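You operate a simulated robot arm through the tools that you are given. There is no shell and no other tool. Be economical: measure what you need, move in short steps, check, and stop when the job is done.

You are at the controls of a simulated two-armed robot. One attempt, no reset.

JOB
Take the blue bottle and leave it on the top of the bath lid. Put the red bottle on top of the wrapped pack. Take the red-capped bottle and leave it on the green card. Fetch the yellow-capped bottle and stand it on the yellow card. Turn the green-badge blue knob to 1. Put the white-capped vial on the bench front away on the top of the deep bench. Put one of the brown cartons from the bench front on the fifth board from the bottom of the steel shelf. Fetch the narrow jar and stand it on top of the white round cover. Put the blue tub on the rubber mat on the counter. Turn the plate knob to on. Fetch the blue cuvette and set it in the grey basin. Do these in any order. Set down upright: blue bottle, red bottle, red-capped bottle, yellow-capped bottle, brown carton, narrow jar, blue tub.

It is judged by the outcome, as a careful person would: the job done as asked, and still so three seconds after it is handed in. It fails if anything else is knocked over, pushed out of place, dropped, spilled or broken. A push-on lid holds only when it is set on centred and level and pressed home; a screw cap is set on level and turned clockwise until tight.

ROBOT AND FRAMES
Two 7-joint arms with two-finger parallel grippers on one trunk, on a base that drives. Base frame: it is fixed to the floor where the robot stands at the start and does not move with it; the origin is under the middle of the robot, x ahead of it, y to its left, z up; the surface under the hand at the start is at about z = 90. Lengths are in cm, angles in degrees, forces in N, time in s.
The left shoulder is at the start at [5.7, 18.2, 116.4], the right one opposite. With the tool pointing down near the work surface each hand reaches from about 28 to 74 cm from the robot's upright axis, wherever it stands, measured 20 degrees to its own side. Places, roughly: blue bottle [50, 0, 100]; blue cuvette (3x3x7 cm) [30, -60, 90]; blue tub (7x7x8 cm) [-290, 340, 100]; brown carton [125, 325, 100]; fifth board of the steel shelf (96x24 cm) [-294, 342, 156]; green card [-75, 425, 50]; green-badge blue knob [60, 270, 80]; grey basin (15x11x7 cm) [90, 70, 90]; narrow jar (8x8x11 cm) [-50, 410, 90]; plate knob [50, 20, 100]; red bottle [50, 0, 100]; red-capped bottle [75, 150, 100]; round cover (8x8x4 cm) [-60, 410, 90]; rubber mat on the counter (22x15 cm) [-304, 212, 90]; top of the bath lid [90, 170, 130]; top of the deep bench [50, -100, 90]; white-capped vial [125, 300, 100]; wrapped pack [-275, 350, 100]; yellow card [25, -75, 100]; yellow-capped bottle [75, 150, 100]. Payload 3.91 kg a hand.
Tool frame (each hand has its own): the origin (TCP) lies between the finger pads and is the grasp point; the fingertips stand 3 cm ahead of it; z points along the fingers, y is the line along which they close. The gripper opens to 11 cm. The fingers are 2 cm wide and 1 cm thick; the gripper's body (4.8 by 11.2 cm) begins 5.5 cm behind the TCP.
Orientation is that of the tool frame in the base frame, as [roll, pitch, yaw] about the fixed x, y, z axes, in that order (R = Rz(yaw) Ry(pitch) Rx(roll)). With the fingers straight down and closing along the base's y, the tool's x points along the base's -x, its y along +y and its z along -z.

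CONTROLS
- The arms move only by the tool drive_tool. It takes "left_rows", "right_rows" or both (then of equal length, played together; a hand with none holds still); each is one flat list of numbers, 7 for each row, row after row: the turn, a rotation vector about the base's x, y, z in units of 4 degrees (1.0 is 4 degrees), then the shift along the base's x, y, z in units of 25 mm (1.0 is 25 mm), then the closure in counts, from 0 (fully open) to 255 (shut). In form: [rx, ry, rz, dx, dy, dz, fingers, rx, ry, rz, dx, dy, dz, fingers, ...]. A call has 1 to 10 rows; each row shifts and turns the commanded pose from where the row before left it. A call with a number of a shift or a turn outside -1 to 1 is refused whole. Rows are played at 5 a second. More than 5 cm and 8.6 degrees between two rows, or a gripper value outside its range, and nothing of the call is played. Where a pose cannot be reached the arm comes as near as it can. A force on the tool above 40 N (or 10 N above the force at the start of the call, whichever is more), or a blocked arm, ends the call early, and 0.2 s more pass. Each finger travels about 7.2 cm/s and halts on what it meets, pressing with about 28 N; the grip force reading is that of the motor and also rises with nothing between the fingers. The clock runs only during rows and for 0.2 s after the last one: add rows that do not move to give the fingers time. It gives the time, the measured TCP pose, the force on the tool (base axes), the opening and the grip force at its end, in the units of the frame above (readings bear some noise), with the torque about the TCP (base axes, N m) and any sound that the robot's microphone picked up.
- Cameras (640 x 400 px; columns grow to the right, rows downward): "scene" is now at [17.63, -2.58, 133.81]; the picture's right is [-0.32, -0.95, 0.00], its down [-0.70, 0.24, -0.67] and it looks along [0.64, -0.22, -0.74] (base axes); focal length 214 px, centre (320, 200). "left" rides on the left gripper at [7.2, -1.7, -10.3] in its tool frame; the picture's right is [0.23, 0.97, 0.00], its down [-0.76, 0.18, -0.62] and it looks along [-0.61, 0.14, 0.78] (tool axes); focal length 222 px, centre (320, 200). "right" rides on the right gripper at [7.2, 1.7, -10.3] in its tool frame; the picture's right is [-0.23, 0.97, 0.00], its down [-0.76, -0.18, -0.62] and it looks along [-0.61, -0.14, 0.78] (tool axes); focal length 222 px, centre (320, 200).
- capture(camera): a new picture of that camera. The clock stands still meanwhile.
- move_column(by): slides the trunk up (or, below 0, down) by that many cm; the arms and the scene camera ride with it, the base frame stays. It gives what a move gives, with no picture.
- drive_base(legs): drives the robot by 1 to 6 legs, each [ahead, left, turn to the left] in cm, cm and degrees, along the robot's own axes; the way and the turn of a leg run together, so that a leg with both is an arc; at most 150 cm and 180 degrees a leg. The arms and the cameras ride along, it lands a little off, and it stops where it bumps. It gives what a move gives.
- head_to(pan, tilt): turns the head with the scene camera to pan (to the left, within 80 degrees either way) and tilt (down, from -29 to 69), counted from straight ahead of the robot. It gives what a move gives.
- measure_at(camera, pixels): for up to 12 pixels [column, row] of the newest picture of that camera ("zoom" is the newest enlarged one), the place [x, y, z] in the base frame of the surface seen there, good to about 0.2 cm. The clock stands still meanwhile.
- enlarge(camera, box): a new picture of the part [left, top, right, bottom] of that camera's present view, enlarged. The clock stands still meanwhile.
- finish_job(): hands the job in; it is judged then, once.

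Go step by step. Measure first, check grasps and placings, and put right what went wrong. The budget is 350 turns and 272 pictures, counting those below and the enlarged ones. Unless the task says otherwise, let go and move clear before handing in, and close with one line.

The tools are called after ">>>" as name(argument=value, ...) on one line, values as JSON. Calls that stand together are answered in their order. drive_tool: Moves the arms, as the interface text tells. Its arguments: {"type":"object","properties":{"left_rows":{"type":"array","items":{"type":"number"}},"right_rows":{"type":"array","items":{"type":"number"}}},"required":[]} The other tools are called the same way: move_column (by) slides the trunk up or down; drive_base (legs) drives the base; head_to (pan, tilt) turns the head that bears the scene camera; capture (camera) takes a picture; measure_at (camera, pixels) gives the place of the surface under pixels of a picture; enlarge (camera, box) takes an enlarged picture of a part of a camera's view; finish_job () hands the job in.

At the start:

```text
t: 0.0
left_tool_pos: [36.45, 2.83, 122.34]
left_tool_rot: [-179.9, -0.1, -179.9]
left_wrist_force: [0.0, 0.0, -0.1]
left_moment: [-0.01, 0.03, 0.02]
left_finger_gap: 11.02
left_finger_force: 0.1
right_tool_pos: [28.73, -32.32, 123.92]
right_tool_rot: [-180.0, 0.0, 179.9]
right_wrist_force: [0.3, -0.9, 0.6]
right_moment: [0.01, 0.01, 0.0]
right_finger_gap: 11.01
right_finger_force: 0.0
trunk travel left (down, up): [-42.5, 8.9]
robot x, y, heading: [0.09, 0.17, 0.2]
head pan, tilt: [-18.7, 47.6]
```

scene: 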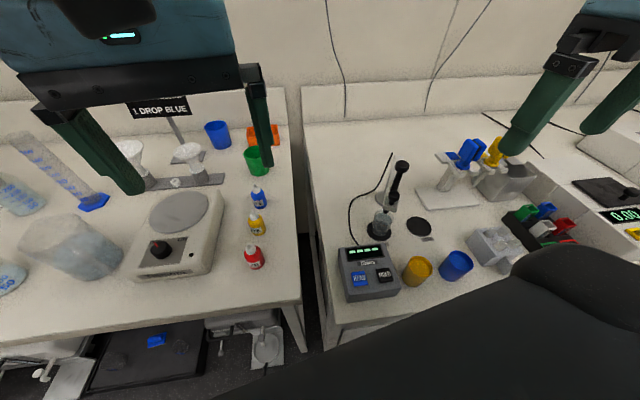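
right: 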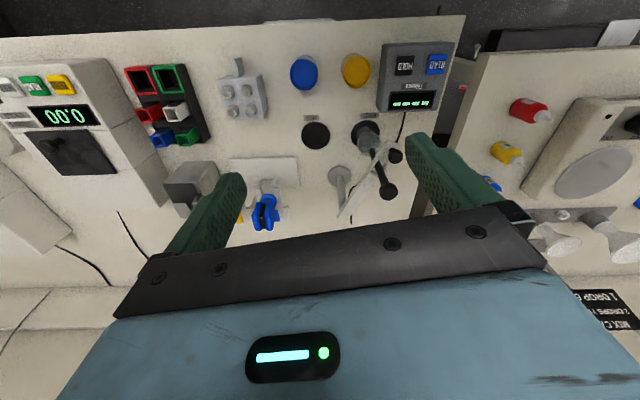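
left: 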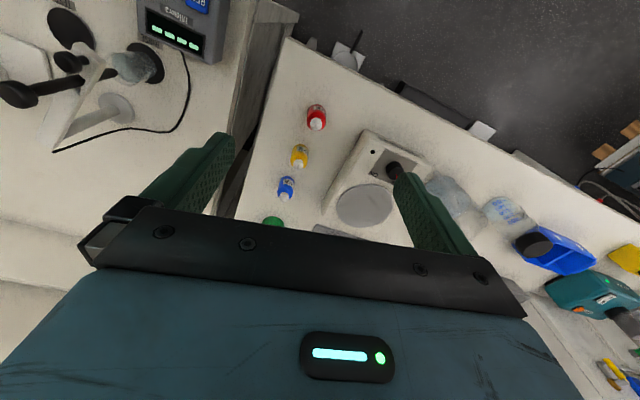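

The scene shows three dropper bottles (blue ~(258,197), yellow ~(257,224), red ~(253,257)) and a hot plate with a knob at (160,249). I'll measure these and look closer.

>>> enlarge(camera="scene", box=[100, 110, 310, 310])

>>> enlarge(camera="scene", box=[320, 130, 640, 330])

>>> measure_at(camera="scene", pixels=[[258, 200], [256, 188], [257, 227], [257, 215], [254, 262], [253, 247], [160, 249], [178, 212], [190, 265], [280, 280], [280, 200], [160, 275]])

```text
2.00 times, centred on (205, 210) of scene
```

zoom: 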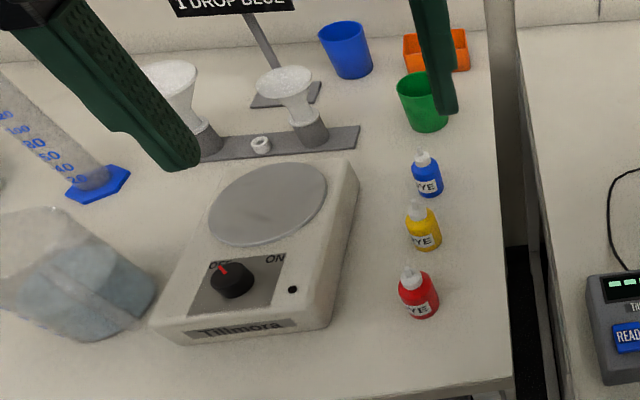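

```text
2.00 times, centred on (480, 230) of scene
```

zoom: 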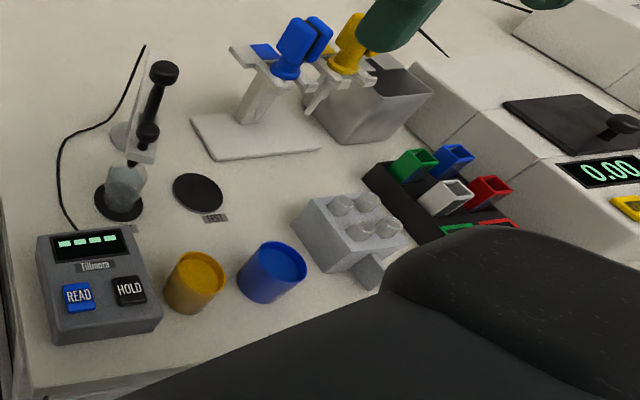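

```text
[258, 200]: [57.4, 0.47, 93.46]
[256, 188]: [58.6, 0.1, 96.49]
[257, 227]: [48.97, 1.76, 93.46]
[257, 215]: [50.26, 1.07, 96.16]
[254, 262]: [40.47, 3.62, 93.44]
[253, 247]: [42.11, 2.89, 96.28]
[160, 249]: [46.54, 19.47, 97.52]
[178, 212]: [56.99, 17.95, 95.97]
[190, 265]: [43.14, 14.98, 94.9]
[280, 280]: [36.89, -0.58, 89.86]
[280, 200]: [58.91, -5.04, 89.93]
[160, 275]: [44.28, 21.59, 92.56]
```

Plate knob at (160,249) points at OFF. I'll zoom in on it to get its angles.

>>> enlarge(camera="scene", box=[130, 225, 210, 275])

```text
8.00 times, centred on (170, 250) of scene
```

zoom: 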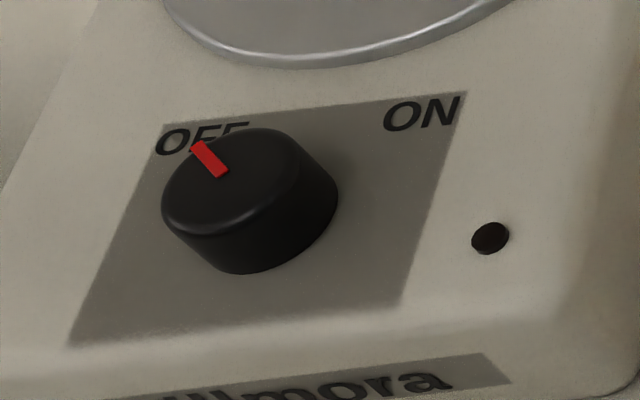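

>>> measure_at(camera="zoom", pixels=[[195, 148], [221, 174], [230, 175], [200, 215], [270, 140], [420, 112], [172, 145], [75, 345], [400, 305], [463, 95], [250, 268], [165, 200]])

```text
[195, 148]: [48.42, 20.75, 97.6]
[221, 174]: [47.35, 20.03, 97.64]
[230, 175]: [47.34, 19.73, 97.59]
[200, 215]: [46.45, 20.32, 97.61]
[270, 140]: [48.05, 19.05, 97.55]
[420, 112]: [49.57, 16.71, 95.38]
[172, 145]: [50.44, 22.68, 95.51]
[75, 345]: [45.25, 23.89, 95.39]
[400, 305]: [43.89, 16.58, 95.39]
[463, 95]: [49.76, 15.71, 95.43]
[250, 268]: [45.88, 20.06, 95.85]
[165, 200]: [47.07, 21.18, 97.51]
```

The knob centre is about (47.2, 19.8), top z 97.6, pointing 45° left of panel-up; it needs a 90° clockwise turn. I'll check the neighbours' clearance first.

>>> measure_at(camera="scene", pixels=[[120, 235], [105, 218], [60, 215], [105, 270], [188, 152], [130, 150], [22, 140], [165, 105], [90, 205], [178, 195], [160, 225], [200, 225]])

>>> drive_tool(left_rows=[0, 0, 1, 0.5, 1, -0.4, 139, 0, 0, 1, 0.5, 1, -0.4, 139, 0, 0, 1, 0.5, 1, -0.4, 139, 0, 0, 1, 0.5, 1, -0.4, 139, 0, 0, 1, 0.5, 1, -0.4, 139, 0, 0, 1, 0.5, 1, -0.4, 139, 0, 0, 1, 0.5, 0.8, -0.4, 139, 0, 0, 1, 0.4, 0, -0.4, 139, 0, 0, 1, 0.4, 0, -0.4, 139, 0, 0, 1, 0, 0, -0.4, 139])

```text
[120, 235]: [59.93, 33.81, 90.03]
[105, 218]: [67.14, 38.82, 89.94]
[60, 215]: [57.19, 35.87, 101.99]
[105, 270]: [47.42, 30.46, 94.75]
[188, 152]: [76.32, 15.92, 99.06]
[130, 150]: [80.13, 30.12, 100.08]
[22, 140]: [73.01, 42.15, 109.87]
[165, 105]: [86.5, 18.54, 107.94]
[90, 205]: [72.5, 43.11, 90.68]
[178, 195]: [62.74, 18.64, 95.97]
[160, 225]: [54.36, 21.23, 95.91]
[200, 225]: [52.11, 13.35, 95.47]
```

```text
t: 2.2
left_tool_pos: [47.14, 19.72, 112.68]
left_tool_rot: [-179.9, -0.1, -139.9]
left_wrist_force: [-1.1, -0.4, -0.1]
left_moment: [0.0, -0.01, -0.01]
left_finger_gap: 5.02
left_finger_force: 0.1
right_tool_pos: [28.79, -32.23, 123.97]
right_tool_rot: [-180.0, 0.0, -179.9]
right_wrist_force: [0.1, -0.4, -0.6]
right_moment: [0.05, 0.03, 0.0]
right_finger_gap: 11.01
right_finger_force: 0.1
trunk travel left (down, up): [-42.5, 8.9]
robot x, y, heading: [-0.16, -0.14, 0.2]
head pan, tilt: [-18.7, 47.6]
```

Hand is over the knob with clear surroundings. Descend around it and close.

>>> drive_tool(left_rows=[0, 0, 1, 0, 0, -0.9, 139, 0, 0, 0, 0, 0, -0.9, 139, 0, 0, 0, 0, 0, -0.9, 139, 0, 0, 0, 0, 0, -0.9, 139, 0, 0, 0, 0, 0, -0.9, 139, 0, 0, 0, 0, 0, -0.85, 139, 0, 0, 0, 0, 0, 0, 139])

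>>> capture(camera="left")

```text
t: 3.8
left_tool_pos: [47.01, 20.06, 99.02]
left_tool_rot: [-179.8, 0.0, -135.8]
left_wrist_force: [0.3, -0.6, -0.1]
left_moment: [0.01, 0.0, -0.03]
left_finger_gap: 5.03
left_finger_force: 0.0
right_tool_pos: [28.7, -32.3, 123.97]
right_tool_rot: [180.0, 0.0, 180.0]
right_wrist_force: [0.2, 0.2, 0.1]
right_moment: [0.0, -0.02, 0.01]
right_finger_gap: 11.0
right_finger_force: 0.1
trunk travel left (down, up): [-42.5, 8.9]
robot x, y, heading: [0.01, 0.1, 0.0]
head pan, tilt: [-18.7, 47.6]
```

```text
265 pictures are left
```

left: 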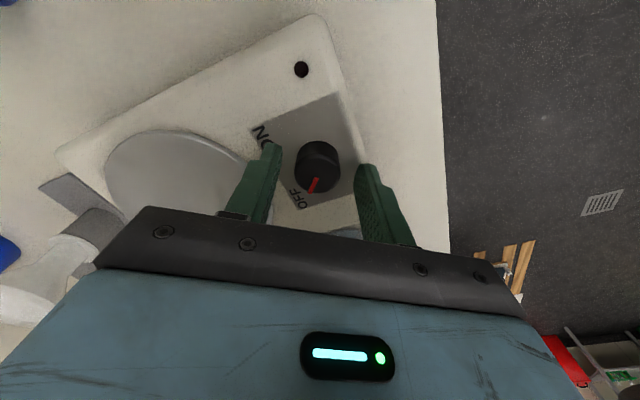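

The knob at (319,160) appears between the fingers, a bit beyond their line; I'll measure it to centre.

>>> measure_at(camera="left", pixels=[[297, 158], [341, 162], [319, 142], [311, 192], [317, 182], [318, 168]])

```text
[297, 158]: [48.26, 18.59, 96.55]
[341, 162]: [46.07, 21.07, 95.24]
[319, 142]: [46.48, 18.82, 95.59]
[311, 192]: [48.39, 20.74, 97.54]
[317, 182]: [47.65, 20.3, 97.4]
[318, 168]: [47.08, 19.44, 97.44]
```

Centred well enough. Close and start the clockwise turn.

>>> drive_tool(left_rows=[0, 0, 0, 0, -0.1, 0, 255, 0, 0, 0, 0, 0, 0, 255, 0, 0, 0, 0, 0, 0, 255, 0, 0, -1, 0, 0, 0, 255, 0, 0, -1, 0, 0, 0, 255, 0, 0, -1, 0, 0, 0, 255, 0, 0, -1, 0, 0, 0, 255, 0, 0, -1, 0, 0, 0, 255, 0, 0, -1, 0, 0, 0, 255, 0, 0, -1, 0, 0, 0, 255])

>>> drive_tool(left_rows=[0, 0, -1, 0, 0, 0, 255, 0, 0, -1, 0, 0, 0, 255, 0, 0, -1, 0, 0, 0, 255, 0, 0, -1, 0, 0, 0, 255, 0, 0, -1, 0, 0, 0, 255, 0, 0, -1, 0, 0, 0, 255, 0, 0, -1, 0, 0, 0, 255, 0, 0, -1, 0, 0, 0, 255, 0, 0, -1, 0, 0, 0, 255, 0, 0, -1, 0, 0, 0, 255])

>>> drive_tool(left_rows=[0, 0, -1, 0, 0, 0, 255, 0, 0, -1, 0, 0, 0, 255, 0, 0, -1, 0, 0, 0, 255, 0, 0, -1, 0, 0, 0, 255, 0, 0, -1, 0, 0, 0, 255, 0, 0, -0.5, 0, 0, 0, 255])

>>> capture(camera="left")

```text
t: 6.0
left_tool_pos: [47.1, 19.92, 99.07]
left_tool_rot: [-180.0, 0.0, -164.1]
left_wrist_force: [-5.5, 17.1, 2.2]
left_moment: [0.66, -0.23, 0.06]
left_finger_gap: 2.93
left_finger_force: 45.2
right_tool_pos: [28.66, -32.09, 124.14]
right_tool_rot: [-179.9, 0.1, 179.9]
right_wrist_force: [0.2, -0.3, 0.4]
right_moment: [0.01, -0.01, 0.01]
right_finger_gap: 11.0
right_finger_force: 0.0
trunk travel left (down, up): [-42.5, 8.9]
robot x, y, heading: [0.08, -0.13, -0.1]
head pan, tilt: [-18.7, 47.6]
```

```text
t: 8.2
left_tool_pos: [47.12, 19.96, 99.1]
left_tool_rot: [-180.0, -0.4, 156.0]
left_wrist_force: [-16.9, 21.3, -17.8]
left_moment: [0.67, 0.52, 0.06]
left_finger_gap: 2.92
left_finger_force: 45.3
right_tool_pos: [28.56, -32.02, 124.04]
right_tool_rot: [-179.9, 0.2, 179.9]
right_wrist_force: [-0.5, -0.5, 1.2]
right_moment: [0.01, 0.01, 0.04]
right_finger_gap: 11.04
right_finger_force: 0.1
trunk travel left (down, up): [-42.5, 8.9]
robot x, y, heading: [0.31, -0.05, 0.3]
head pan, tilt: [-18.7, 47.6]
```

```text
t: 9.6
left_tool_pos: [47.21, 20.08, 99.04]
left_tool_rot: [-179.9, -0.3, 134.1]
left_wrist_force: [-13.7, 27.3, -12.4]
left_moment: [1.24, 0.55, 0.03]
left_finger_gap: 2.92
left_finger_force: 45.2
right_tool_pos: [28.82, -31.87, 124.17]
right_tool_rot: [-179.8, 0.1, 180.0]
right_wrist_force: [1.3, -0.6, -0.4]
right_moment: [-0.02, 0.01, -0.01]
right_finger_gap: 10.98
right_finger_force: 0.0
trunk travel left (down, up): [-42.5, 8.9]
robot x, y, heading: [-0.02, 0.02, 0.0]
head pan, tilt: [-18.7, 47.6]
```

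```text
264 pictures are left
```

left: 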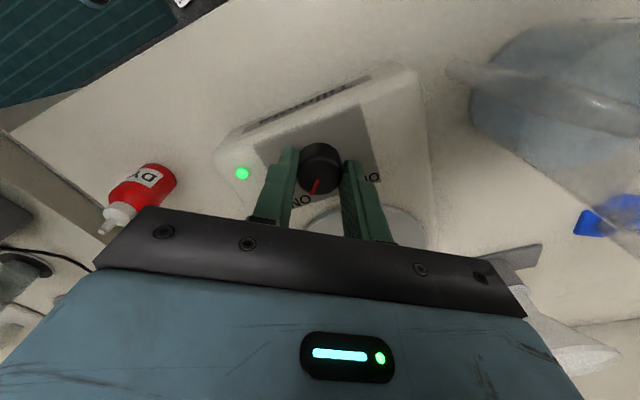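

Green light on and pointer at ON: the knob is done. Release, rise, and move the left hand over the blue bottle.

>>> drive_tool(left_rows=[0, 0, 0, 0, 0, 0, 130, 0, 0, 0, 0, 0, 0, 130, 0, 0, 0, 0, 0, 1, 130, 0, 0, 0, 0, 0, 1, 130, 0, 0, 1, 0, 0, 1, 130, 0, 0, 1, 0, 0, 1, 130, 0, 0, 1, 0, 0, 1, 130, 0, 0, 1, 0.5, -0.8, 0, 130, 0, 0, 1, 0.5, -0.8, 0, 130, 0, 0, 1, 0.5, -0.8, 0, 130])

>>> drive_tool(left_rows=[0, 0, 1, 0.5, -0.8, 0, 130, 0, 0, 1, 0.5, -0.8, 0, 130, 0, 0, 1, 0.5, -0.8, 0, 130, 0, 0, 1, 0.5, -0.8, 0, 130, 0, 0, 1, 0.5, -0.8, 0, 130, 0, 0, 0.5, 0.4, -0.8, 0, 130, 0, 0, 0, 0, -0.8, 0, 130, 0, 0, 0, 0, 0, 0, 130])

>>> capture(camera="left")

>>> capture(camera="scene")

```text
t: 11.8
left_tool_pos: [51.06, 13.72, 111.64]
left_tool_rot: [-180.0, 0.0, 158.2]
left_wrist_force: [-0.3, -0.3, -0.3]
left_moment: [0.01, 0.02, -0.04]
left_finger_gap: 5.41
left_finger_force: 0.1
right_tool_pos: [28.88, -32.26, 124.0]
right_tool_rot: [180.0, -0.1, -180.0]
right_wrist_force: [-0.5, 0.0, 0.1]
right_moment: [0.03, 0.0, 0.0]
right_finger_gap: 11.02
right_finger_force: 0.1
trunk travel left (down, up): [-42.5, 8.9]
robot x, y, heading: [-0.06, -0.14, 0.2]
head pan, tilt: [-18.7, 47.6]
```

```text
t: 13.6
left_tool_pos: [58.31, -0.22, 111.55]
left_tool_rot: [-180.0, 0.0, -179.9]
left_wrist_force: [-0.3, -0.3, -0.4]
left_moment: [-0.01, -0.03, 0.01]
left_finger_gap: 5.4
left_finger_force: 0.0
right_tool_pos: [28.77, -32.22, 123.97]
right_tool_rot: [180.0, 0.1, -179.9]
right_wrist_force: [0.7, 0.3, 0.3]
right_moment: [0.04, -0.01, -0.01]
right_finger_gap: 10.96
right_finger_force: 0.1
trunk travel left (down, up): [-42.5, 8.9]
robot x, y, heading: [0.09, 0.2, 0.3]
head pan, tilt: [-18.7, 47.6]
```

```text
263 pictures are left
```

left: 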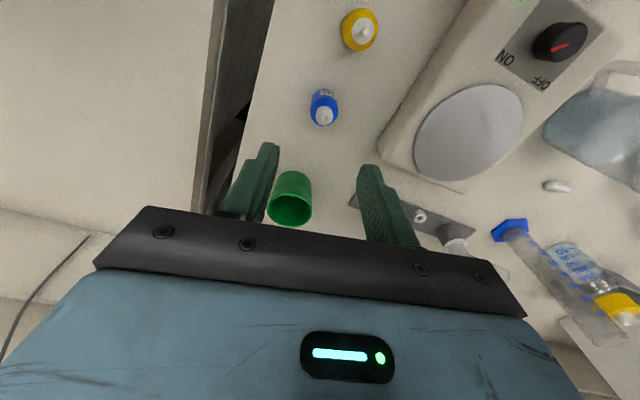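

```text
262 pictures are left
```

scene: 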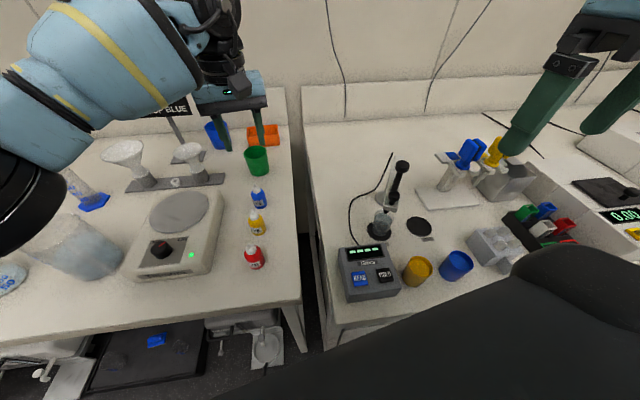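

Knob pointer (560,46) lines up with ON, LED green. Now measure the blue bottle at (323,108).

>>> measure_at(camera="left", pixels=[[322, 117], [311, 105], [338, 105], [322, 95], [303, 175], [290, 210], [322, 108]])

```text
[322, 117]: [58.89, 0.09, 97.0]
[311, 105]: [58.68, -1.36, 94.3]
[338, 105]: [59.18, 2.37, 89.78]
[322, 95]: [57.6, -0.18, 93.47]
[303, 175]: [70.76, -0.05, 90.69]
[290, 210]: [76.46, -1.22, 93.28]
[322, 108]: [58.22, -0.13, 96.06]
```

Centre (59.0, 0.0). Lower onto it and grip.

>>> drive_tool(left_rows=[0, 0, 0, 0.2, 0.05, -0.88, 130, 0, 0, 0, 0, 0, -0.88, 130, 0, 0, 0, 0, 0, -0.88, 130, 0, 0, 0, 0, 0, -0.88, 130, 0, 0, 0, 0, 0, -0.88, 130, 0, 0, 0, 0, 0, -0.88, 130, 0, 0, 0, 0, 0, -0.88, 130, 0, 0, 0, 0, 0, -0.84, 130, 0, 0, 0, 0, 0, 0, 130])

>>> drive_tool(left_rows=[0, 0, 0, 0, 0, 0, 255, 0, 0, 0, 0, 0, 0, 255, 0, 0, 0, 0, 0, 0, 255, 0, 0, 0, 0, 0, 0.8, 255, 0, 0, 0, 0, 0, 0.8, 255, 0, 0, 0, 0, 0, 0.8, 255, 0, 0, 0, 0, 0, 0.8, 255])

>>> capture(camera="left")

```text
t: 15.6
left_tool_pos: [58.97, -0.11, 94.07]
left_tool_rot: [-180.0, 0.2, -179.9]
left_wrist_force: [0.9, 0.0, -0.7]
left_moment: [0.02, -0.02, -0.01]
left_finger_gap: 5.36
left_finger_force: 0.0
right_tool_pos: [28.79, -32.28, 124.02]
right_tool_rot: [180.0, 0.0, -180.0]
right_wrist_force: [0.1, 0.3, -0.4]
right_moment: [0.01, 0.01, 0.01]
right_finger_gap: 11.0
right_finger_force: 0.1
trunk travel left (down, up): [-42.5, 8.9]
robot x, y, heading: [0.43, -0.22, -0.3]
head pan, tilt: [-18.7, 47.6]
```

```text
t: 17.2
left_tool_pos: [58.77, 0.05, 102.15]
left_tool_rot: [-179.9, -0.1, -179.8]
left_wrist_force: [0.0, -0.1, -0.9]
left_moment: [0.02, -0.01, 0.0]
left_finger_gap: 3.26
left_finger_force: 28.4
right_tool_pos: [28.68, -32.16, 123.99]
right_tool_rot: [180.0, 0.0, 179.9]
right_wrist_force: [0.7, 0.4, -1.1]
right_moment: [-0.01, 0.02, 0.03]
right_finger_gap: 11.0
right_finger_force: 0.0
trunk travel left (down, up): [-42.5, 8.9]
robot x, y, heading: [-0.12, 0.16, -0.2]
head pan, tilt: [-18.7, 47.6]
```

```text
261 pictures are left
```

left: 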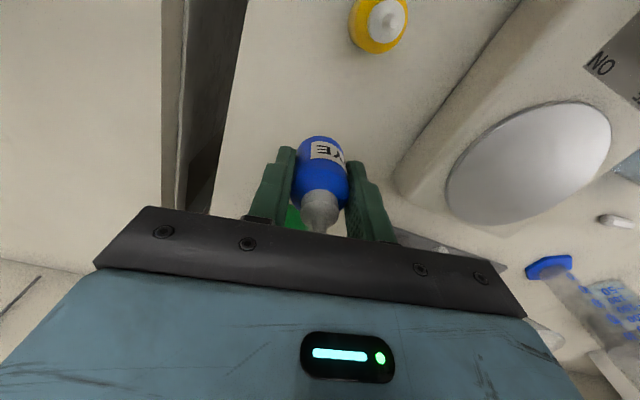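

Blue bottle is held. Raise the left hand and look right for the cuvette and basin.

>>> drive_tool(left_rows=[0, 0, 0, 0, 0, 1, 255, 0, 0, 0, 0, 0, 1, 255, 0, 0, 0, 0, 0, 1, 255, 0, 0, 0, -0.5, 0.5, 1, 255, 0, 0, 0, -1, 0.5, 1, 255, 0, 0, 0, -1, 0.5, 1, 255, 0, 0, 0, -1, 0.5, 0, 255, 0, 0, 0, -1, 0.5, 0, 255, 0, 0, 0, -1, 0, 0, 255])

>>> head_to(pan=-60, tilt=45)

>>> capture(camera="scene")

>>> enlarge(camera="right", box=[60, 50, 260, 200])

```text
t: 19.2
left_tool_pos: [44.66, 6.13, 117.24]
left_tool_rot: [180.0, 0.1, -179.9]
left_wrist_force: [0.1, 0.0, -0.2]
left_moment: [-0.03, 0.01, 0.0]
left_finger_gap: 3.28
left_finger_force: 28.0
right_tool_pos: [28.71, -32.15, 123.95]
right_tool_rot: [-179.9, 0.1, -180.0]
right_wrist_force: [-0.4, -0.8, -0.3]
right_moment: [0.01, -0.02, 0.0]
right_finger_gap: 10.98
right_finger_force: 0.0
trunk travel left (down, up): [-42.5, 8.9]
robot x, y, heading: [0.15, 0.1, 0.2]
head pan, tilt: [-18.7, 47.6]
```

```text
t: 20.3
left_tool_pos: [44.72, 5.94, 117.15]
left_tool_rot: [-179.8, 0.0, -179.9]
left_wrist_force: [0.3, -0.3, -0.2]
left_moment: [-0.03, -0.01, 0.01]
left_finger_gap: 3.23
left_finger_force: 28.8
right_tool_pos: [28.74, -32.26, 123.99]
right_tool_rot: [-180.0, 0.1, 180.0]
right_wrist_force: [0.8, -0.3, -0.5]
right_moment: [0.01, -0.01, 0.01]
right_finger_gap: 11.01
right_finger_force: 0.0
trunk travel left (down, up): [-42.5, 8.9]
robot x, y, heading: [0.16, 0.05, 0.0]
head pan, tilt: [-60.0, 45.0]
```

```text
260 pictures are left
```

scene: 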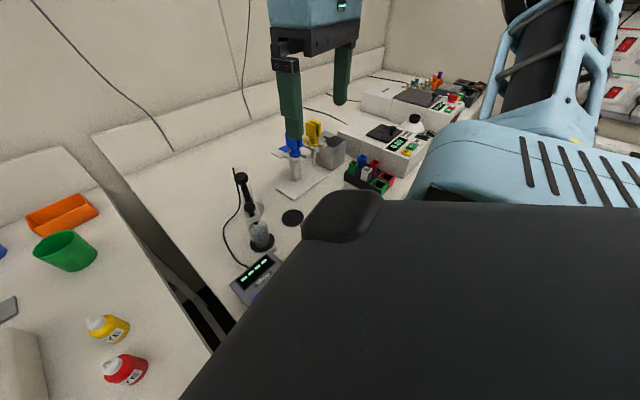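

```text
2.67 times, centred on (160, 125) of right
```

zoom: 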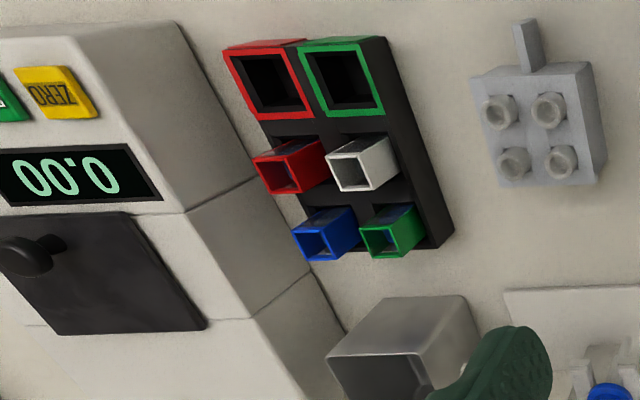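

The blue cuvette is in the rack at zoom (323,235). I'll measure it and its neighbours.

>>> measure_at(camera="zoom", pixels=[[298, 233], [325, 228], [330, 258], [306, 262], [350, 215], [366, 234], [410, 250], [260, 160], [320, 150], [228, 55], [450, 230], [300, 275]])

```text
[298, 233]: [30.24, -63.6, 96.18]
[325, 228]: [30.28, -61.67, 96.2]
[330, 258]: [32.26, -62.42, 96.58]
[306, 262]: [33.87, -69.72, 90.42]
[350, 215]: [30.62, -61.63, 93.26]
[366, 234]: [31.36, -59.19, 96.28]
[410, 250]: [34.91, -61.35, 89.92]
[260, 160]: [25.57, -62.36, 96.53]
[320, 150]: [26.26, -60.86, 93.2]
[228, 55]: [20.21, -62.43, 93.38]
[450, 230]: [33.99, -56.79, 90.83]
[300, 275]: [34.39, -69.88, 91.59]
```

Move the right hand over so its camera looks closely at the rack.

>>> drive_tool(right_rows=[0, 0, 0, -0.3, -1, -0.4, 0, 0, 0, 0, -0.3, -1, -0.4, 0, 0, 0, 0, -0.3, -1, -0.4, 0, 0, 0, 0, -0.3, -1, -0.4, 0, 0, 0, 0, -0.3, -1, -0.4, 0, 0, 0, 0, -0.3, -1, -0.4, 0, 0, 0, 0, -0.3, -1, -0.4, 0, 0, 0, 0, -0.3, -1, -0.4, 0, 0, 0, 0, -0.3, -1, -0.4, 0, 0, 0, 0, -0.3, -1, -0.4, 0])

>>> capture(camera="right")

```text
t: 22.5
left_tool_pos: [44.77, 6.16, 117.25]
left_tool_rot: [-179.9, 0.0, -180.0]
left_wrist_force: [0.6, 0.7, -0.5]
left_moment: [0.01, -0.04, -0.01]
left_finger_gap: 3.27
left_finger_force: 28.2
right_tool_pos: [22.03, -55.73, 114.67]
right_tool_rot: [-179.8, -0.1, 180.0]
right_wrist_force: [-0.5, -0.1, 0.2]
right_moment: [-0.02, 0.0, 0.0]
right_finger_gap: 11.04
right_finger_force: 0.1
right hand out of reach, approached as far as the arm can: row 10
trunk travel left (down, up): [-42.5, 8.9]
robot x, y, heading: [-0.17, 0.01, 0.1]
head pan, tilt: [-60.0, 45.0]
```

```text
258 pictures are left
```

right: 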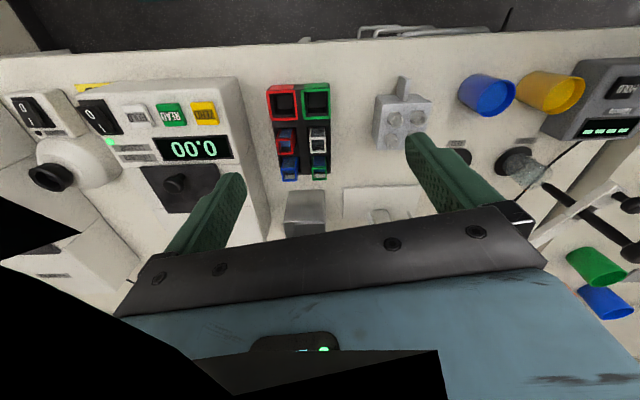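

The reach limit was hit; I'll turn the base to the right to face the rack, then look again.

>>> drive_base(legs=[[-8, 0, 0], [0, 0, -45]])

>>> capture(camera="right")

>>> head_to(pan=-10, tilt=45)

>>> capture(camera="scene")

```text
t: 25.6
left_tool_pos: [27.42, -27.78, 117.14]
left_tool_rot: [-179.9, 0.0, 134.4]
left_wrist_force: [1.0, -1.1, -0.3]
left_moment: [-0.01, 0.01, 0.0]
left_finger_gap: 3.25
left_finger_force: 27.8
right_tool_pos: [-32.58, -54.85, 114.71]
right_tool_rot: [179.9, 0.0, 134.2]
right_wrist_force: [-0.2, -0.6, -0.3]
right_moment: [0.02, -0.04, -0.01]
right_finger_gap: 11.0
right_finger_force: 0.1
trunk travel left (down, up): [-42.5, 8.9]
robot x, y, heading: [-8.36, -0.23, -45.5]
head pan, tilt: [-60.0, 45.0]
```

```text
257 pictures are left
```

right: 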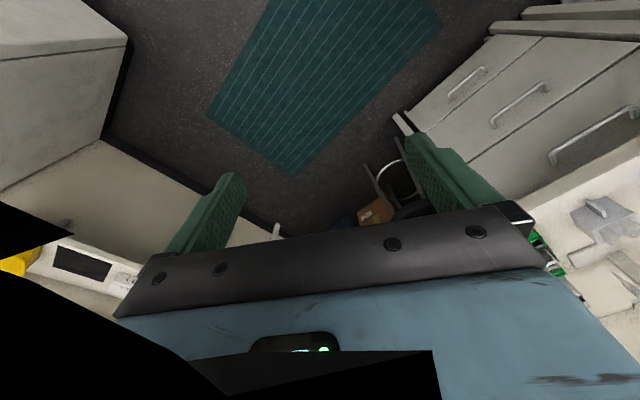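

```text
t: 26.8
left_tool_pos: [27.54, -27.78, 117.17]
left_tool_rot: [-179.8, 0.0, 134.5]
left_wrist_force: [-0.5, 0.4, 0.9]
left_moment: [0.03, 0.03, -0.05]
left_finger_gap: 3.23
left_finger_force: 28.2
right_tool_pos: [-32.58, -54.66, 114.66]
right_tool_rot: [-180.0, 0.0, 134.3]
right_wrist_force: [-0.5, 0.1, 0.3]
right_moment: [0.01, 0.03, 0.01]
right_finger_gap: 10.96
right_finger_force: 0.1
trunk travel left (down, up): [-42.5, 8.9]
robot x, y, heading: [-8.14, -0.21, -45.6]
head pan, tilt: [-10.0, 45.0]
```

```text
256 pictures are left
```

scene: 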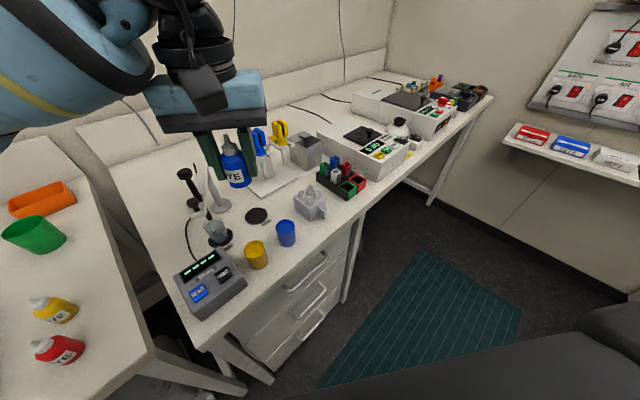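

Good view of the right bench. Zoom on the rack and the balances to find the yellow card.

>>> enlarge(camera="scene", box=[290, 60, 500, 220])

>>> measure_at(camera="scene", pixels=[[347, 163], [408, 155], [440, 110], [330, 208], [405, 171], [380, 75], [350, 200], [480, 85], [345, 185], [310, 225], [270, 280], [400, 95]])

```text
2.50 times, centred on (395, 140) of scene
```

zoom: 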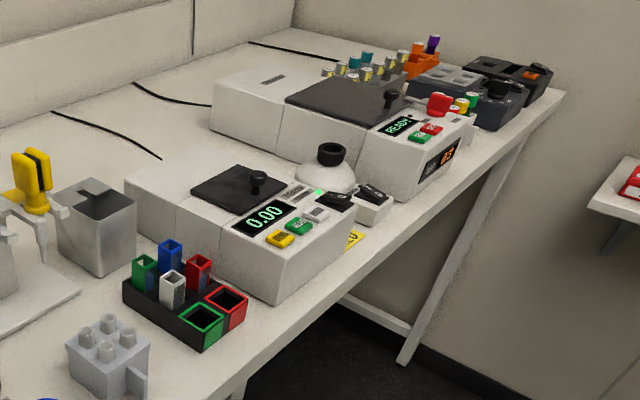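

```text
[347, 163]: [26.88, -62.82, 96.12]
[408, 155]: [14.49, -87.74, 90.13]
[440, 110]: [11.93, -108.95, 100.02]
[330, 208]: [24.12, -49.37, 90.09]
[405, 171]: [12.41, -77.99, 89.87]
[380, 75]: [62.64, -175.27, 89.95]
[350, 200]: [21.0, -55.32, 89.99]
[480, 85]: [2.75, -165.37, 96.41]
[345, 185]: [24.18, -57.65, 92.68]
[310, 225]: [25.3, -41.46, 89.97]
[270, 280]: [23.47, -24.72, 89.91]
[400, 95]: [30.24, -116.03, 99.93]
```

Rack near (27,-61). I'll position the base at about (-25,-55) facing the bench.

>>> drive_base(legs=[[0, 0, 45.5], [-17, 0, 0], [0, -55, 0]])

>>> head_to(pan=-10, tilt=45)

>>> capture(camera="scene")

>>> capture(camera="right")

```text
t: 35.3
left_tool_pos: [20.69, -47.57, 117.19]
left_tool_rot: [-179.9, -0.1, -178.2]
left_wrist_force: [0.0, 0.5, -1.1]
left_moment: [0.0, -0.03, -0.01]
left_finger_gap: 3.25
left_finger_force: 28.3
right_tool_pos: [-0.28, -110.12, 114.74]
right_tool_rot: [179.9, 0.0, -178.6]
right_wrist_force: [-0.1, 0.1, -0.7]
right_moment: [-0.01, 0.05, 0.02]
right_finger_gap: 11.0
right_finger_force: 0.0
trunk travel left (down, up): [-42.5, 8.9]
robot x, y, heading: [-23.96, -54.98, 1.5]
head pan, tilt: [-10.0, 45.0]
```

```text
t: 35.9
left_tool_pos: [20.71, -47.68, 117.2]
left_tool_rot: [179.9, 0.0, -178.3]
left_wrist_force: [0.2, -0.1, -0.7]
left_moment: [0.01, -0.02, 0.01]
left_finger_gap: 3.25
left_finger_force: 28.2
right_tool_pos: [-0.35, -110.08, 114.72]
right_tool_rot: [-179.9, 0.1, -178.6]
right_wrist_force: [0.3, -0.9, 0.1]
right_moment: [0.0, 0.0, -0.01]
right_finger_gap: 10.97
right_finger_force: 0.1
trunk travel left (down, up): [-42.5, 8.9]
robot x, y, heading: [-23.65, -54.55, 1.5]
head pan, tilt: [-10.0, 45.0]
```

```text
254 pictures are left
```

scene: 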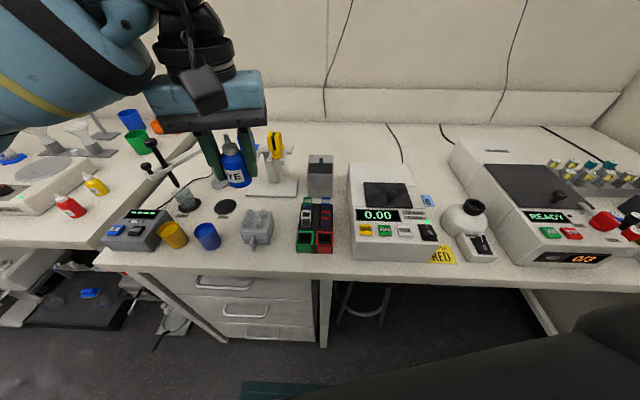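

```text
253 pictures are left
```

right: 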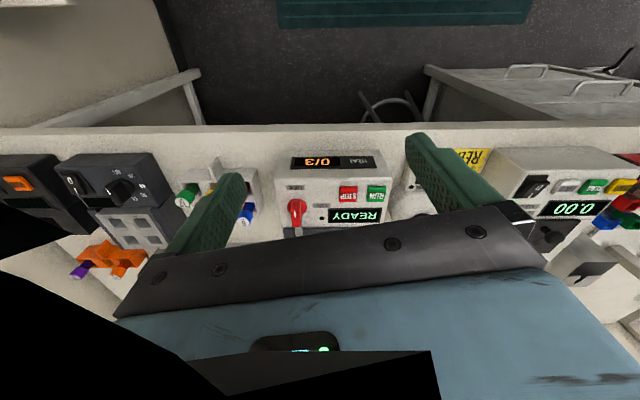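

Excellent view. Yellow card at (443,256), rack at (316,228). Zoom and measure.

>>> enlarge(camera="scene", box=[276, 190, 356, 250])

>>> measure_at(camera="scene", pixels=[[435, 260], [450, 262], [440, 250], [452, 252], [432, 246], [427, 238], [470, 258], [445, 210]])

```text
6.67 times, centred on (316, 220) of scene
```

zoom: 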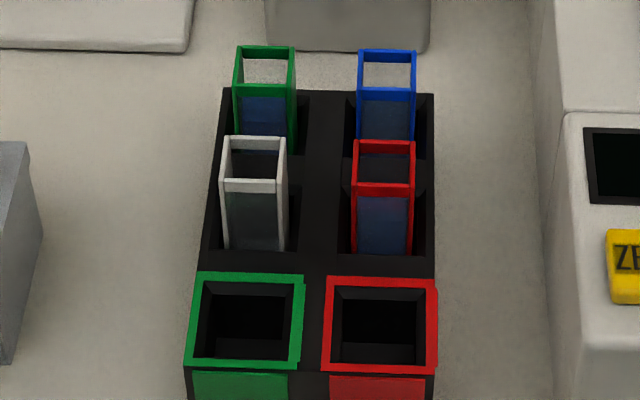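

```text
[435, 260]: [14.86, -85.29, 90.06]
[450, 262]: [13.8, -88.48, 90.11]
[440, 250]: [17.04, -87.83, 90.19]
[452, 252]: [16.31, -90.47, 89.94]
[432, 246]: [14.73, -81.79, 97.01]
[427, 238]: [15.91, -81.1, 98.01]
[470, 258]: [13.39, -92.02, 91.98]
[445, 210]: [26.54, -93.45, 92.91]
```

The blue-framed cuvette is zoom (387,95), in the back right slot. Measure its top and surroundings.

>>> measure_at(camera="zoom", pixels=[[362, 53], [412, 54], [360, 90], [414, 92], [240, 50], [292, 92], [357, 145], [412, 147], [400, 120], [350, 25], [330, 110], [545, 200]])

```text
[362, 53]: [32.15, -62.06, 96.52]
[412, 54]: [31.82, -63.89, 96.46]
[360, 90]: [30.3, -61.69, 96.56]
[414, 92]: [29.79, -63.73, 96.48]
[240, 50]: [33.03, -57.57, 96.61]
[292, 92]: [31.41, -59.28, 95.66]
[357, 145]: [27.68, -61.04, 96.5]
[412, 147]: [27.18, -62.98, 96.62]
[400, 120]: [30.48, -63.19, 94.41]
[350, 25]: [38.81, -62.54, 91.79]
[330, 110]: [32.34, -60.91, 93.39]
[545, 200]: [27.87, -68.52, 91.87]
```

Blue cuvette centred (31.0,-62.9), top 96.5, yaw about −10°. I'll bring the right hand over it, rotating to close along x, while shifting the left hand away.

>>> drive_tool(right_rows=[0, 0, 1, 0.6, 0.9, 0.6, 150, 0, 0, 1, 0.6, 0.9, 0.6, 150, 0, 0, 1, 0.6, 0.9, 0.6, 150, 0, 0, 1, 0.6, 0.9, 0, 150, 0, 0, 1, 0.6, 0.9, 0, 150, 0, 0, 1, 0.6, 0.9, 0, 150, 0, 0, 1, 0.6, 0.9, 0, 150, 0, 0, 1, 0.6, 0.9, 0, 150, 0, 0, 1, 0.6, 0.9, 0, 150, 0, 0, 1, 0.6, 0.9, 0, 150], left_rows=[0, 0, 0, 0, 1, 0, 255, 0, 0, 0, 0, 1, 0, 255, 0, 0, 0, 0, 1, 0, 255, 0, 0, 0, 0, 1, 0, 255, 0, 0, 0, 0, 1, 0, 255, 0, 0, 0, 0, 0, 0, 255, 0, 0, 0, 0, 0, 0, 255, 0, 0, 0, 0, 0, 0, 255, 0, 0, 0, 0, 0, 0, 255, 0, 0, 0, 0, 0, 0, 255])

>>> drive_tool(right_rows=[0, 0, 1, 0.6, 0.9, 0, 150, 0, 0, 1, 0.6, 0.9, 0, 150, 0, 0, 1, 0.6, 0.9, 0, 150, 0, 0, 1, 0.6, 0.9, 0, 150, 0, 0, 1, 0.6, 0.9, 0, 150, 0, 0, 1, 0.6, 0.9, 0, 150, 0, 0, 1, 0.6, 0.9, 0, 150, 0, 0, 1, 0.6, 0.9, 0, 150, 0, 0, 1, 0.6, 0.9, 0, 150, 0, 0, 0.6, 0.6, 0.9, 0, 150])

```text
t: 38.1
left_tool_pos: [20.67, -34.96, 117.4]
left_tool_rot: [-179.9, -0.1, -178.2]
left_wrist_force: [0.1, -0.5, -1.2]
left_moment: [0.02, 0.02, 0.01]
left_finger_gap: 3.26
left_finger_force: 28.1
right_tool_pos: [15.05, -87.27, 119.37]
right_tool_rot: [-180.0, 0.0, -138.5]
right_wrist_force: [0.5, 0.4, 0.1]
right_moment: [0.02, 0.03, 0.0]
right_finger_gap: 4.53
right_finger_force: 0.1
trunk travel left (down, up): [-42.5, 8.9]
robot x, y, heading: [-23.97, -55.15, 1.6]
head pan, tilt: [-10.0, 45.0]
```

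```text
t: 40.3
left_tool_pos: [20.59, -34.95, 117.51]
left_tool_rot: [-179.9, 0.0, -178.3]
left_wrist_force: [1.0, -1.0, -1.0]
left_moment: [0.0, 0.0, -0.01]
left_finger_gap: 3.26
left_finger_force: 28.0
right_tool_pos: [15.91, -66.73, 115.35]
right_tool_rot: [-179.8, 0.1, -100.2]
right_wrist_force: [0.1, -1.0, -1.1]
right_moment: [-0.01, 0.02, -0.02]
right_finger_gap: 4.54
right_finger_force: 0.0
right hand out of reach, approached as far as the arm can: row 5, 6, 7, 8, 9, 10
trunk travel left (down, up): [-42.5, 8.9]
robot x, y, heading: [-24.13, -54.94, 1.6]
head pan, tilt: [-10.0, 45.0]
```

The arm can't reach with that wrist turn. Consider closing along y instead; check the balance height near the rack.

>>> capture(camera="scene")

```text
251 pictures are left
```

scene: 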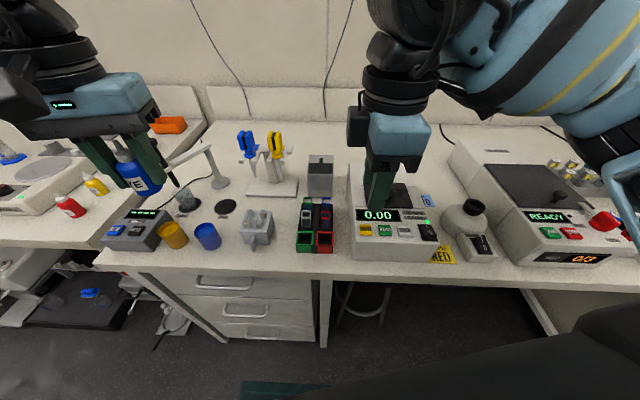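

>>> measure_at(camera="scene", pixels=[[352, 170], [353, 190], [356, 206], [322, 158], [322, 170], [310, 190], [358, 180]])

```text
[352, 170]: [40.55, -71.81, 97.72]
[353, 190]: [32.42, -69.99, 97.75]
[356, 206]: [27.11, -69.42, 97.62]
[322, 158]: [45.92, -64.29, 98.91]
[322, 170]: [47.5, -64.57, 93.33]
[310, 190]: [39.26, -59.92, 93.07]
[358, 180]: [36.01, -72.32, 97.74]
```

Balance top is only 97.7, so the body clears with closing along y. Rotate back −90° toward yaw 170 and re-approach.

>>> drive_tool(right_rows=[0, 0, -1, 0, 0, 0, 176, 0, 0, -1, 0, 0, 0, 176, 0, 0, -1, 0, 0, 0, 176, 0, 0, -1, 0, 0, 0, 176, 0, 0, -1, 0, 0, 0, 176, 0, 0, -1, 0, 0, 0, 176, 0, 0, -1, 0, 0, 0, 176, 0, 0, -1, 0, 0, 0, 176, 0, 0, -1, 0, 0, 0, 176, 0, 0, -1, 0, 0, 0, 176])

>>> drive_tool(right_rows=[0, 0, -1, 0, 0, 0, 176, 0, 0, -1, 0, 0, 0, 176, 0, 0, -1, 0, 0, 0, 176, 0, 0, -1, 0, 0, 0, 176, 0, 0, -1, 0, 0, 0, 176, 0, 0, -1, 0, 0, 0, 176, 0, 0, -1, 0, 0, 0, 176, 0, 0, -1, 0, 0, 0, 176, 0, 0, -1, 0, 0, 0, 176, 0, 0, -1, 0, 0, 0, 176])

```text
t: 42.5
left_tool_pos: [20.52, -35.06, 117.46]
left_tool_rot: [-179.9, 0.0, -178.3]
left_wrist_force: [-0.2, -0.4, -0.9]
left_moment: [-0.02, -0.02, -0.03]
left_finger_gap: 3.24
left_finger_force: 27.9
right_tool_pos: [15.99, -66.36, 115.39]
right_tool_rot: [-180.0, 0.0, -140.3]
right_wrist_force: [0.2, -0.5, 0.0]
right_moment: [0.01, -0.02, 0.01]
right_finger_gap: 3.41
right_finger_force: 0.1
trunk travel left (down, up): [-42.5, 8.9]
robot x, y, heading: [-24.0, -55.27, 1.3]
head pan, tilt: [-10.0, 45.0]
```

```text
t: 44.7
left_tool_pos: [20.59, -35.0, 117.41]
left_tool_rot: [-179.9, -0.1, -178.3]
left_wrist_force: [0.1, -0.1, 0.3]
left_moment: [0.0, -0.03, -0.02]
left_finger_gap: 3.26
left_finger_force: 28.0
right_tool_pos: [15.93, -66.51, 115.43]
right_tool_rot: [-180.0, 0.0, 179.8]
right_wrist_force: [-0.3, 0.2, 0.2]
right_moment: [0.0, 0.01, -0.02]
right_finger_gap: 3.42
right_finger_force: 0.0
trunk travel left (down, up): [-42.5, 8.9]
robot x, y, heading: [-23.82, -55.3, 1.5]
head pan, tilt: [-10.0, 45.0]
```

Move above the cuvette at z≈106, then verify.

>>> drive_tool(right_rows=[0, 0, -1, 0.9, 0.2, 0, 176, 0, 0, -1, 0.9, 0.2, 0, 176, 0, 0, -0.5, 0.9, 0.2, 0, 176, 0, 0, 0, 0.9, 0.2, -0.7, 176, 0, 0, 0, 0.9, 0.2, -0.7, 176, 0, 0, 0, 0.9, 0.2, -0.7, 176, 0, 0, 0, 0.63, 0.26, -0.9, 176, 0, 0, 0, 0, 0, -0.7, 176, 0, 0, 0, 0, 0, 0, 176])

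>>> capture(camera="right")

>>> capture(camera="scene")

```text
t: 46.7
left_tool_pos: [20.5, -34.87, 117.48]
left_tool_rot: [-179.8, -0.1, -178.3]
left_wrist_force: [-0.2, 0.6, -0.5]
left_moment: [-0.02, 0.02, -0.01]
left_finger_gap: 3.28
left_finger_force: 27.5
right_tool_pos: [27.5, -69.88, 111.9]
right_tool_rot: [-180.0, 0.0, 169.8]
right_wrist_force: [-0.3, 0.2, -0.6]
right_moment: [-0.02, 0.02, -0.01]
right_finger_gap: 3.39
right_finger_force: 0.0
right hand out of reach, approached as far as the arm can: row 2, 3, 4, 5, 6, 7
trunk travel left (down, up): [-42.5, 8.9]
robot x, y, heading: [-23.82, -55.06, 1.7]
head pan, tilt: [-10.0, 45.0]
```

```text
250 pictures are left
```

right: 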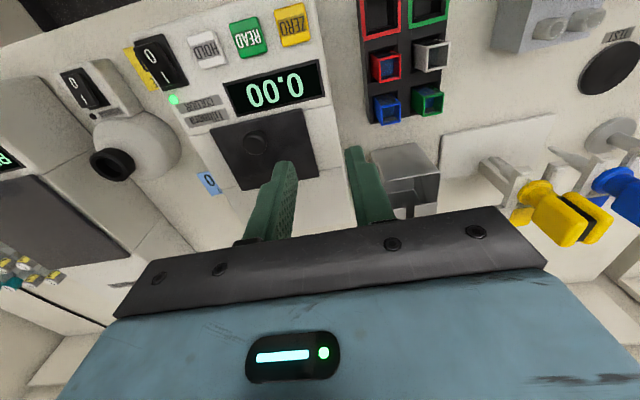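

```text
249 pictures are left
```

scene: 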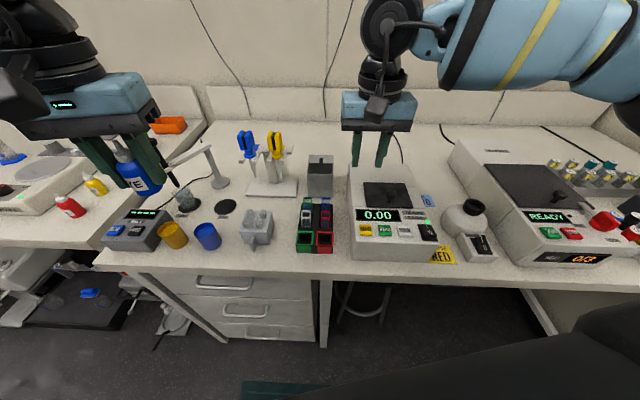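

Target is too central for the right arm; shift the base left ~11 cm so the rack lies to its right side.

>>> drive_base(legs=[[0, 11, 0]])

>>> drive_tool(right_rows=[0, 0, 0, 0.5, -0.5, 0, 176, 0, 0, 0, 0.5, -0.5, 0, 176])

>>> capture(camera="right")

```text
t: 48.3
left_tool_pos: [20.29, -24.09, 117.51]
left_tool_rot: [-179.8, 0.0, -178.3]
left_wrist_force: [-0.5, 0.2, -0.4]
left_moment: [0.01, -0.04, -0.01]
left_finger_gap: 3.25
left_finger_force: 28.0
right_tool_pos: [27.04, -58.94, 112.06]
right_tool_rot: [180.0, 0.1, 169.8]
right_wrist_force: [0.4, 0.4, -0.3]
right_moment: [-0.03, -0.02, -0.02]
right_finger_gap: 3.42
right_finger_force: 0.2
trunk travel left (down, up): [-42.5, 8.9]
robot x, y, heading: [-24.35, -43.93, 1.6]
head pan, tilt: [-10.0, 45.0]
```

```text
t: 48.9
left_tool_pos: [20.25, -24.06, 117.53]
left_tool_rot: [-179.9, 0.0, -178.3]
left_wrist_force: [0.5, -0.1, -1.4]
left_moment: [-0.01, -0.01, 0.01]
left_finger_gap: 3.28
left_finger_force: 27.9
right_tool_pos: [29.61, -61.39, 111.93]
right_tool_rot: [180.0, -0.1, 169.8]
right_wrist_force: [-0.2, 0.4, -0.4]
right_moment: [0.03, 0.0, -0.02]
right_finger_gap: 3.4
right_finger_force: 0.1
trunk travel left (down, up): [-42.5, 8.9]
robot x, y, heading: [-24.08, -44.33, 1.9]
head pan, tilt: [-10.0, 45.0]
```

```text
248 pictures are left
```

right: 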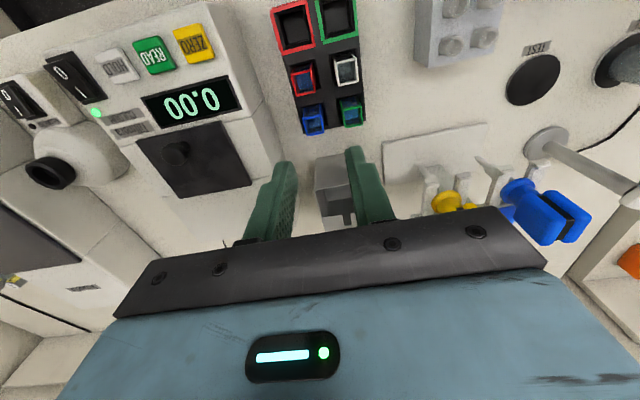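

Reached. Re-measure the blue cuvette from the hand camera at (313,118).

>>> measure_at(camera="right", pixels=[[304, 107], [320, 104], [324, 130], [308, 133], [340, 105], [292, 70], [467, 190], [548, 190]])

```text
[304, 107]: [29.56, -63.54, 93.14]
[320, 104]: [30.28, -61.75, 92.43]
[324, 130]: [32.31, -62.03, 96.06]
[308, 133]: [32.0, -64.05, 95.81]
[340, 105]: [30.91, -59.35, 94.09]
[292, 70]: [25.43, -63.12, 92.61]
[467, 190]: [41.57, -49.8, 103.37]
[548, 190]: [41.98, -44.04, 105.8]
```

Align and descend to z≈97 straddling the cuvette.

>>> drive_tool(right_rows=[0, 0, 0, 0.6, -0.58, 0, 176, 0, 0, 0, 0, 0, -1, 176, 0, 0, 0, 0, 0, -1, 176, 0, 0, 0, 0, 0, -1, 176, 0, 0, 0, 0, 0, 0, 176])

>>> enlarge(camera="right", box=[240, 80, 400, 220])

>>> enlarge(camera="scene", box=[270, 130, 430, 250])

```text
t: 50.1
left_tool_pos: [20.03, -23.96, 117.48]
left_tool_rot: [-179.8, 0.0, -178.3]
left_wrist_force: [0.3, 0.0, -1.5]
left_moment: [0.04, 0.02, -0.01]
left_finger_gap: 3.26
left_finger_force: 27.8
right_tool_pos: [31.06, -63.03, 104.5]
right_tool_rot: [-180.0, 0.0, 169.7]
right_wrist_force: [0.4, -0.1, 0.2]
right_moment: [0.01, 0.02, -0.01]
right_finger_gap: 3.42
right_finger_force: 0.0
trunk travel left (down, up): [-42.5, 8.9]
robot x, y, heading: [-24.4, -43.92, 1.8]
head pan, tilt: [-10.0, 45.0]
```

```text
2.86 times, centred on (320, 150) of right
```

zoom: 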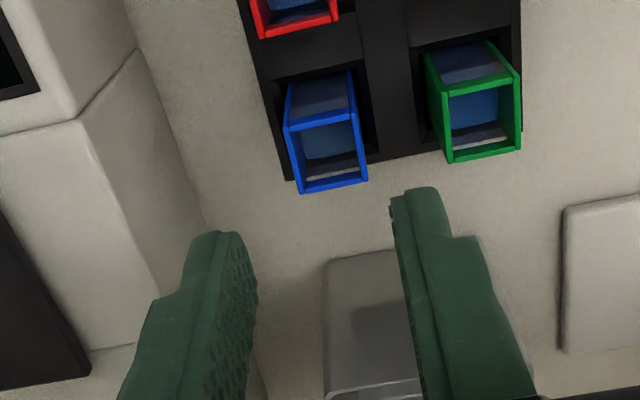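

```text
3.33 times, centred on (350, 190) of scene
```

zoom: 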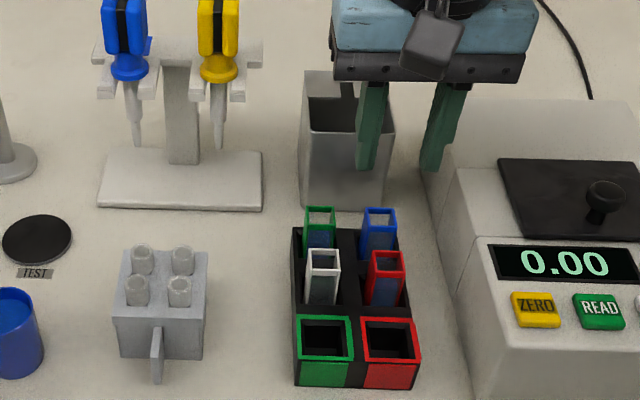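

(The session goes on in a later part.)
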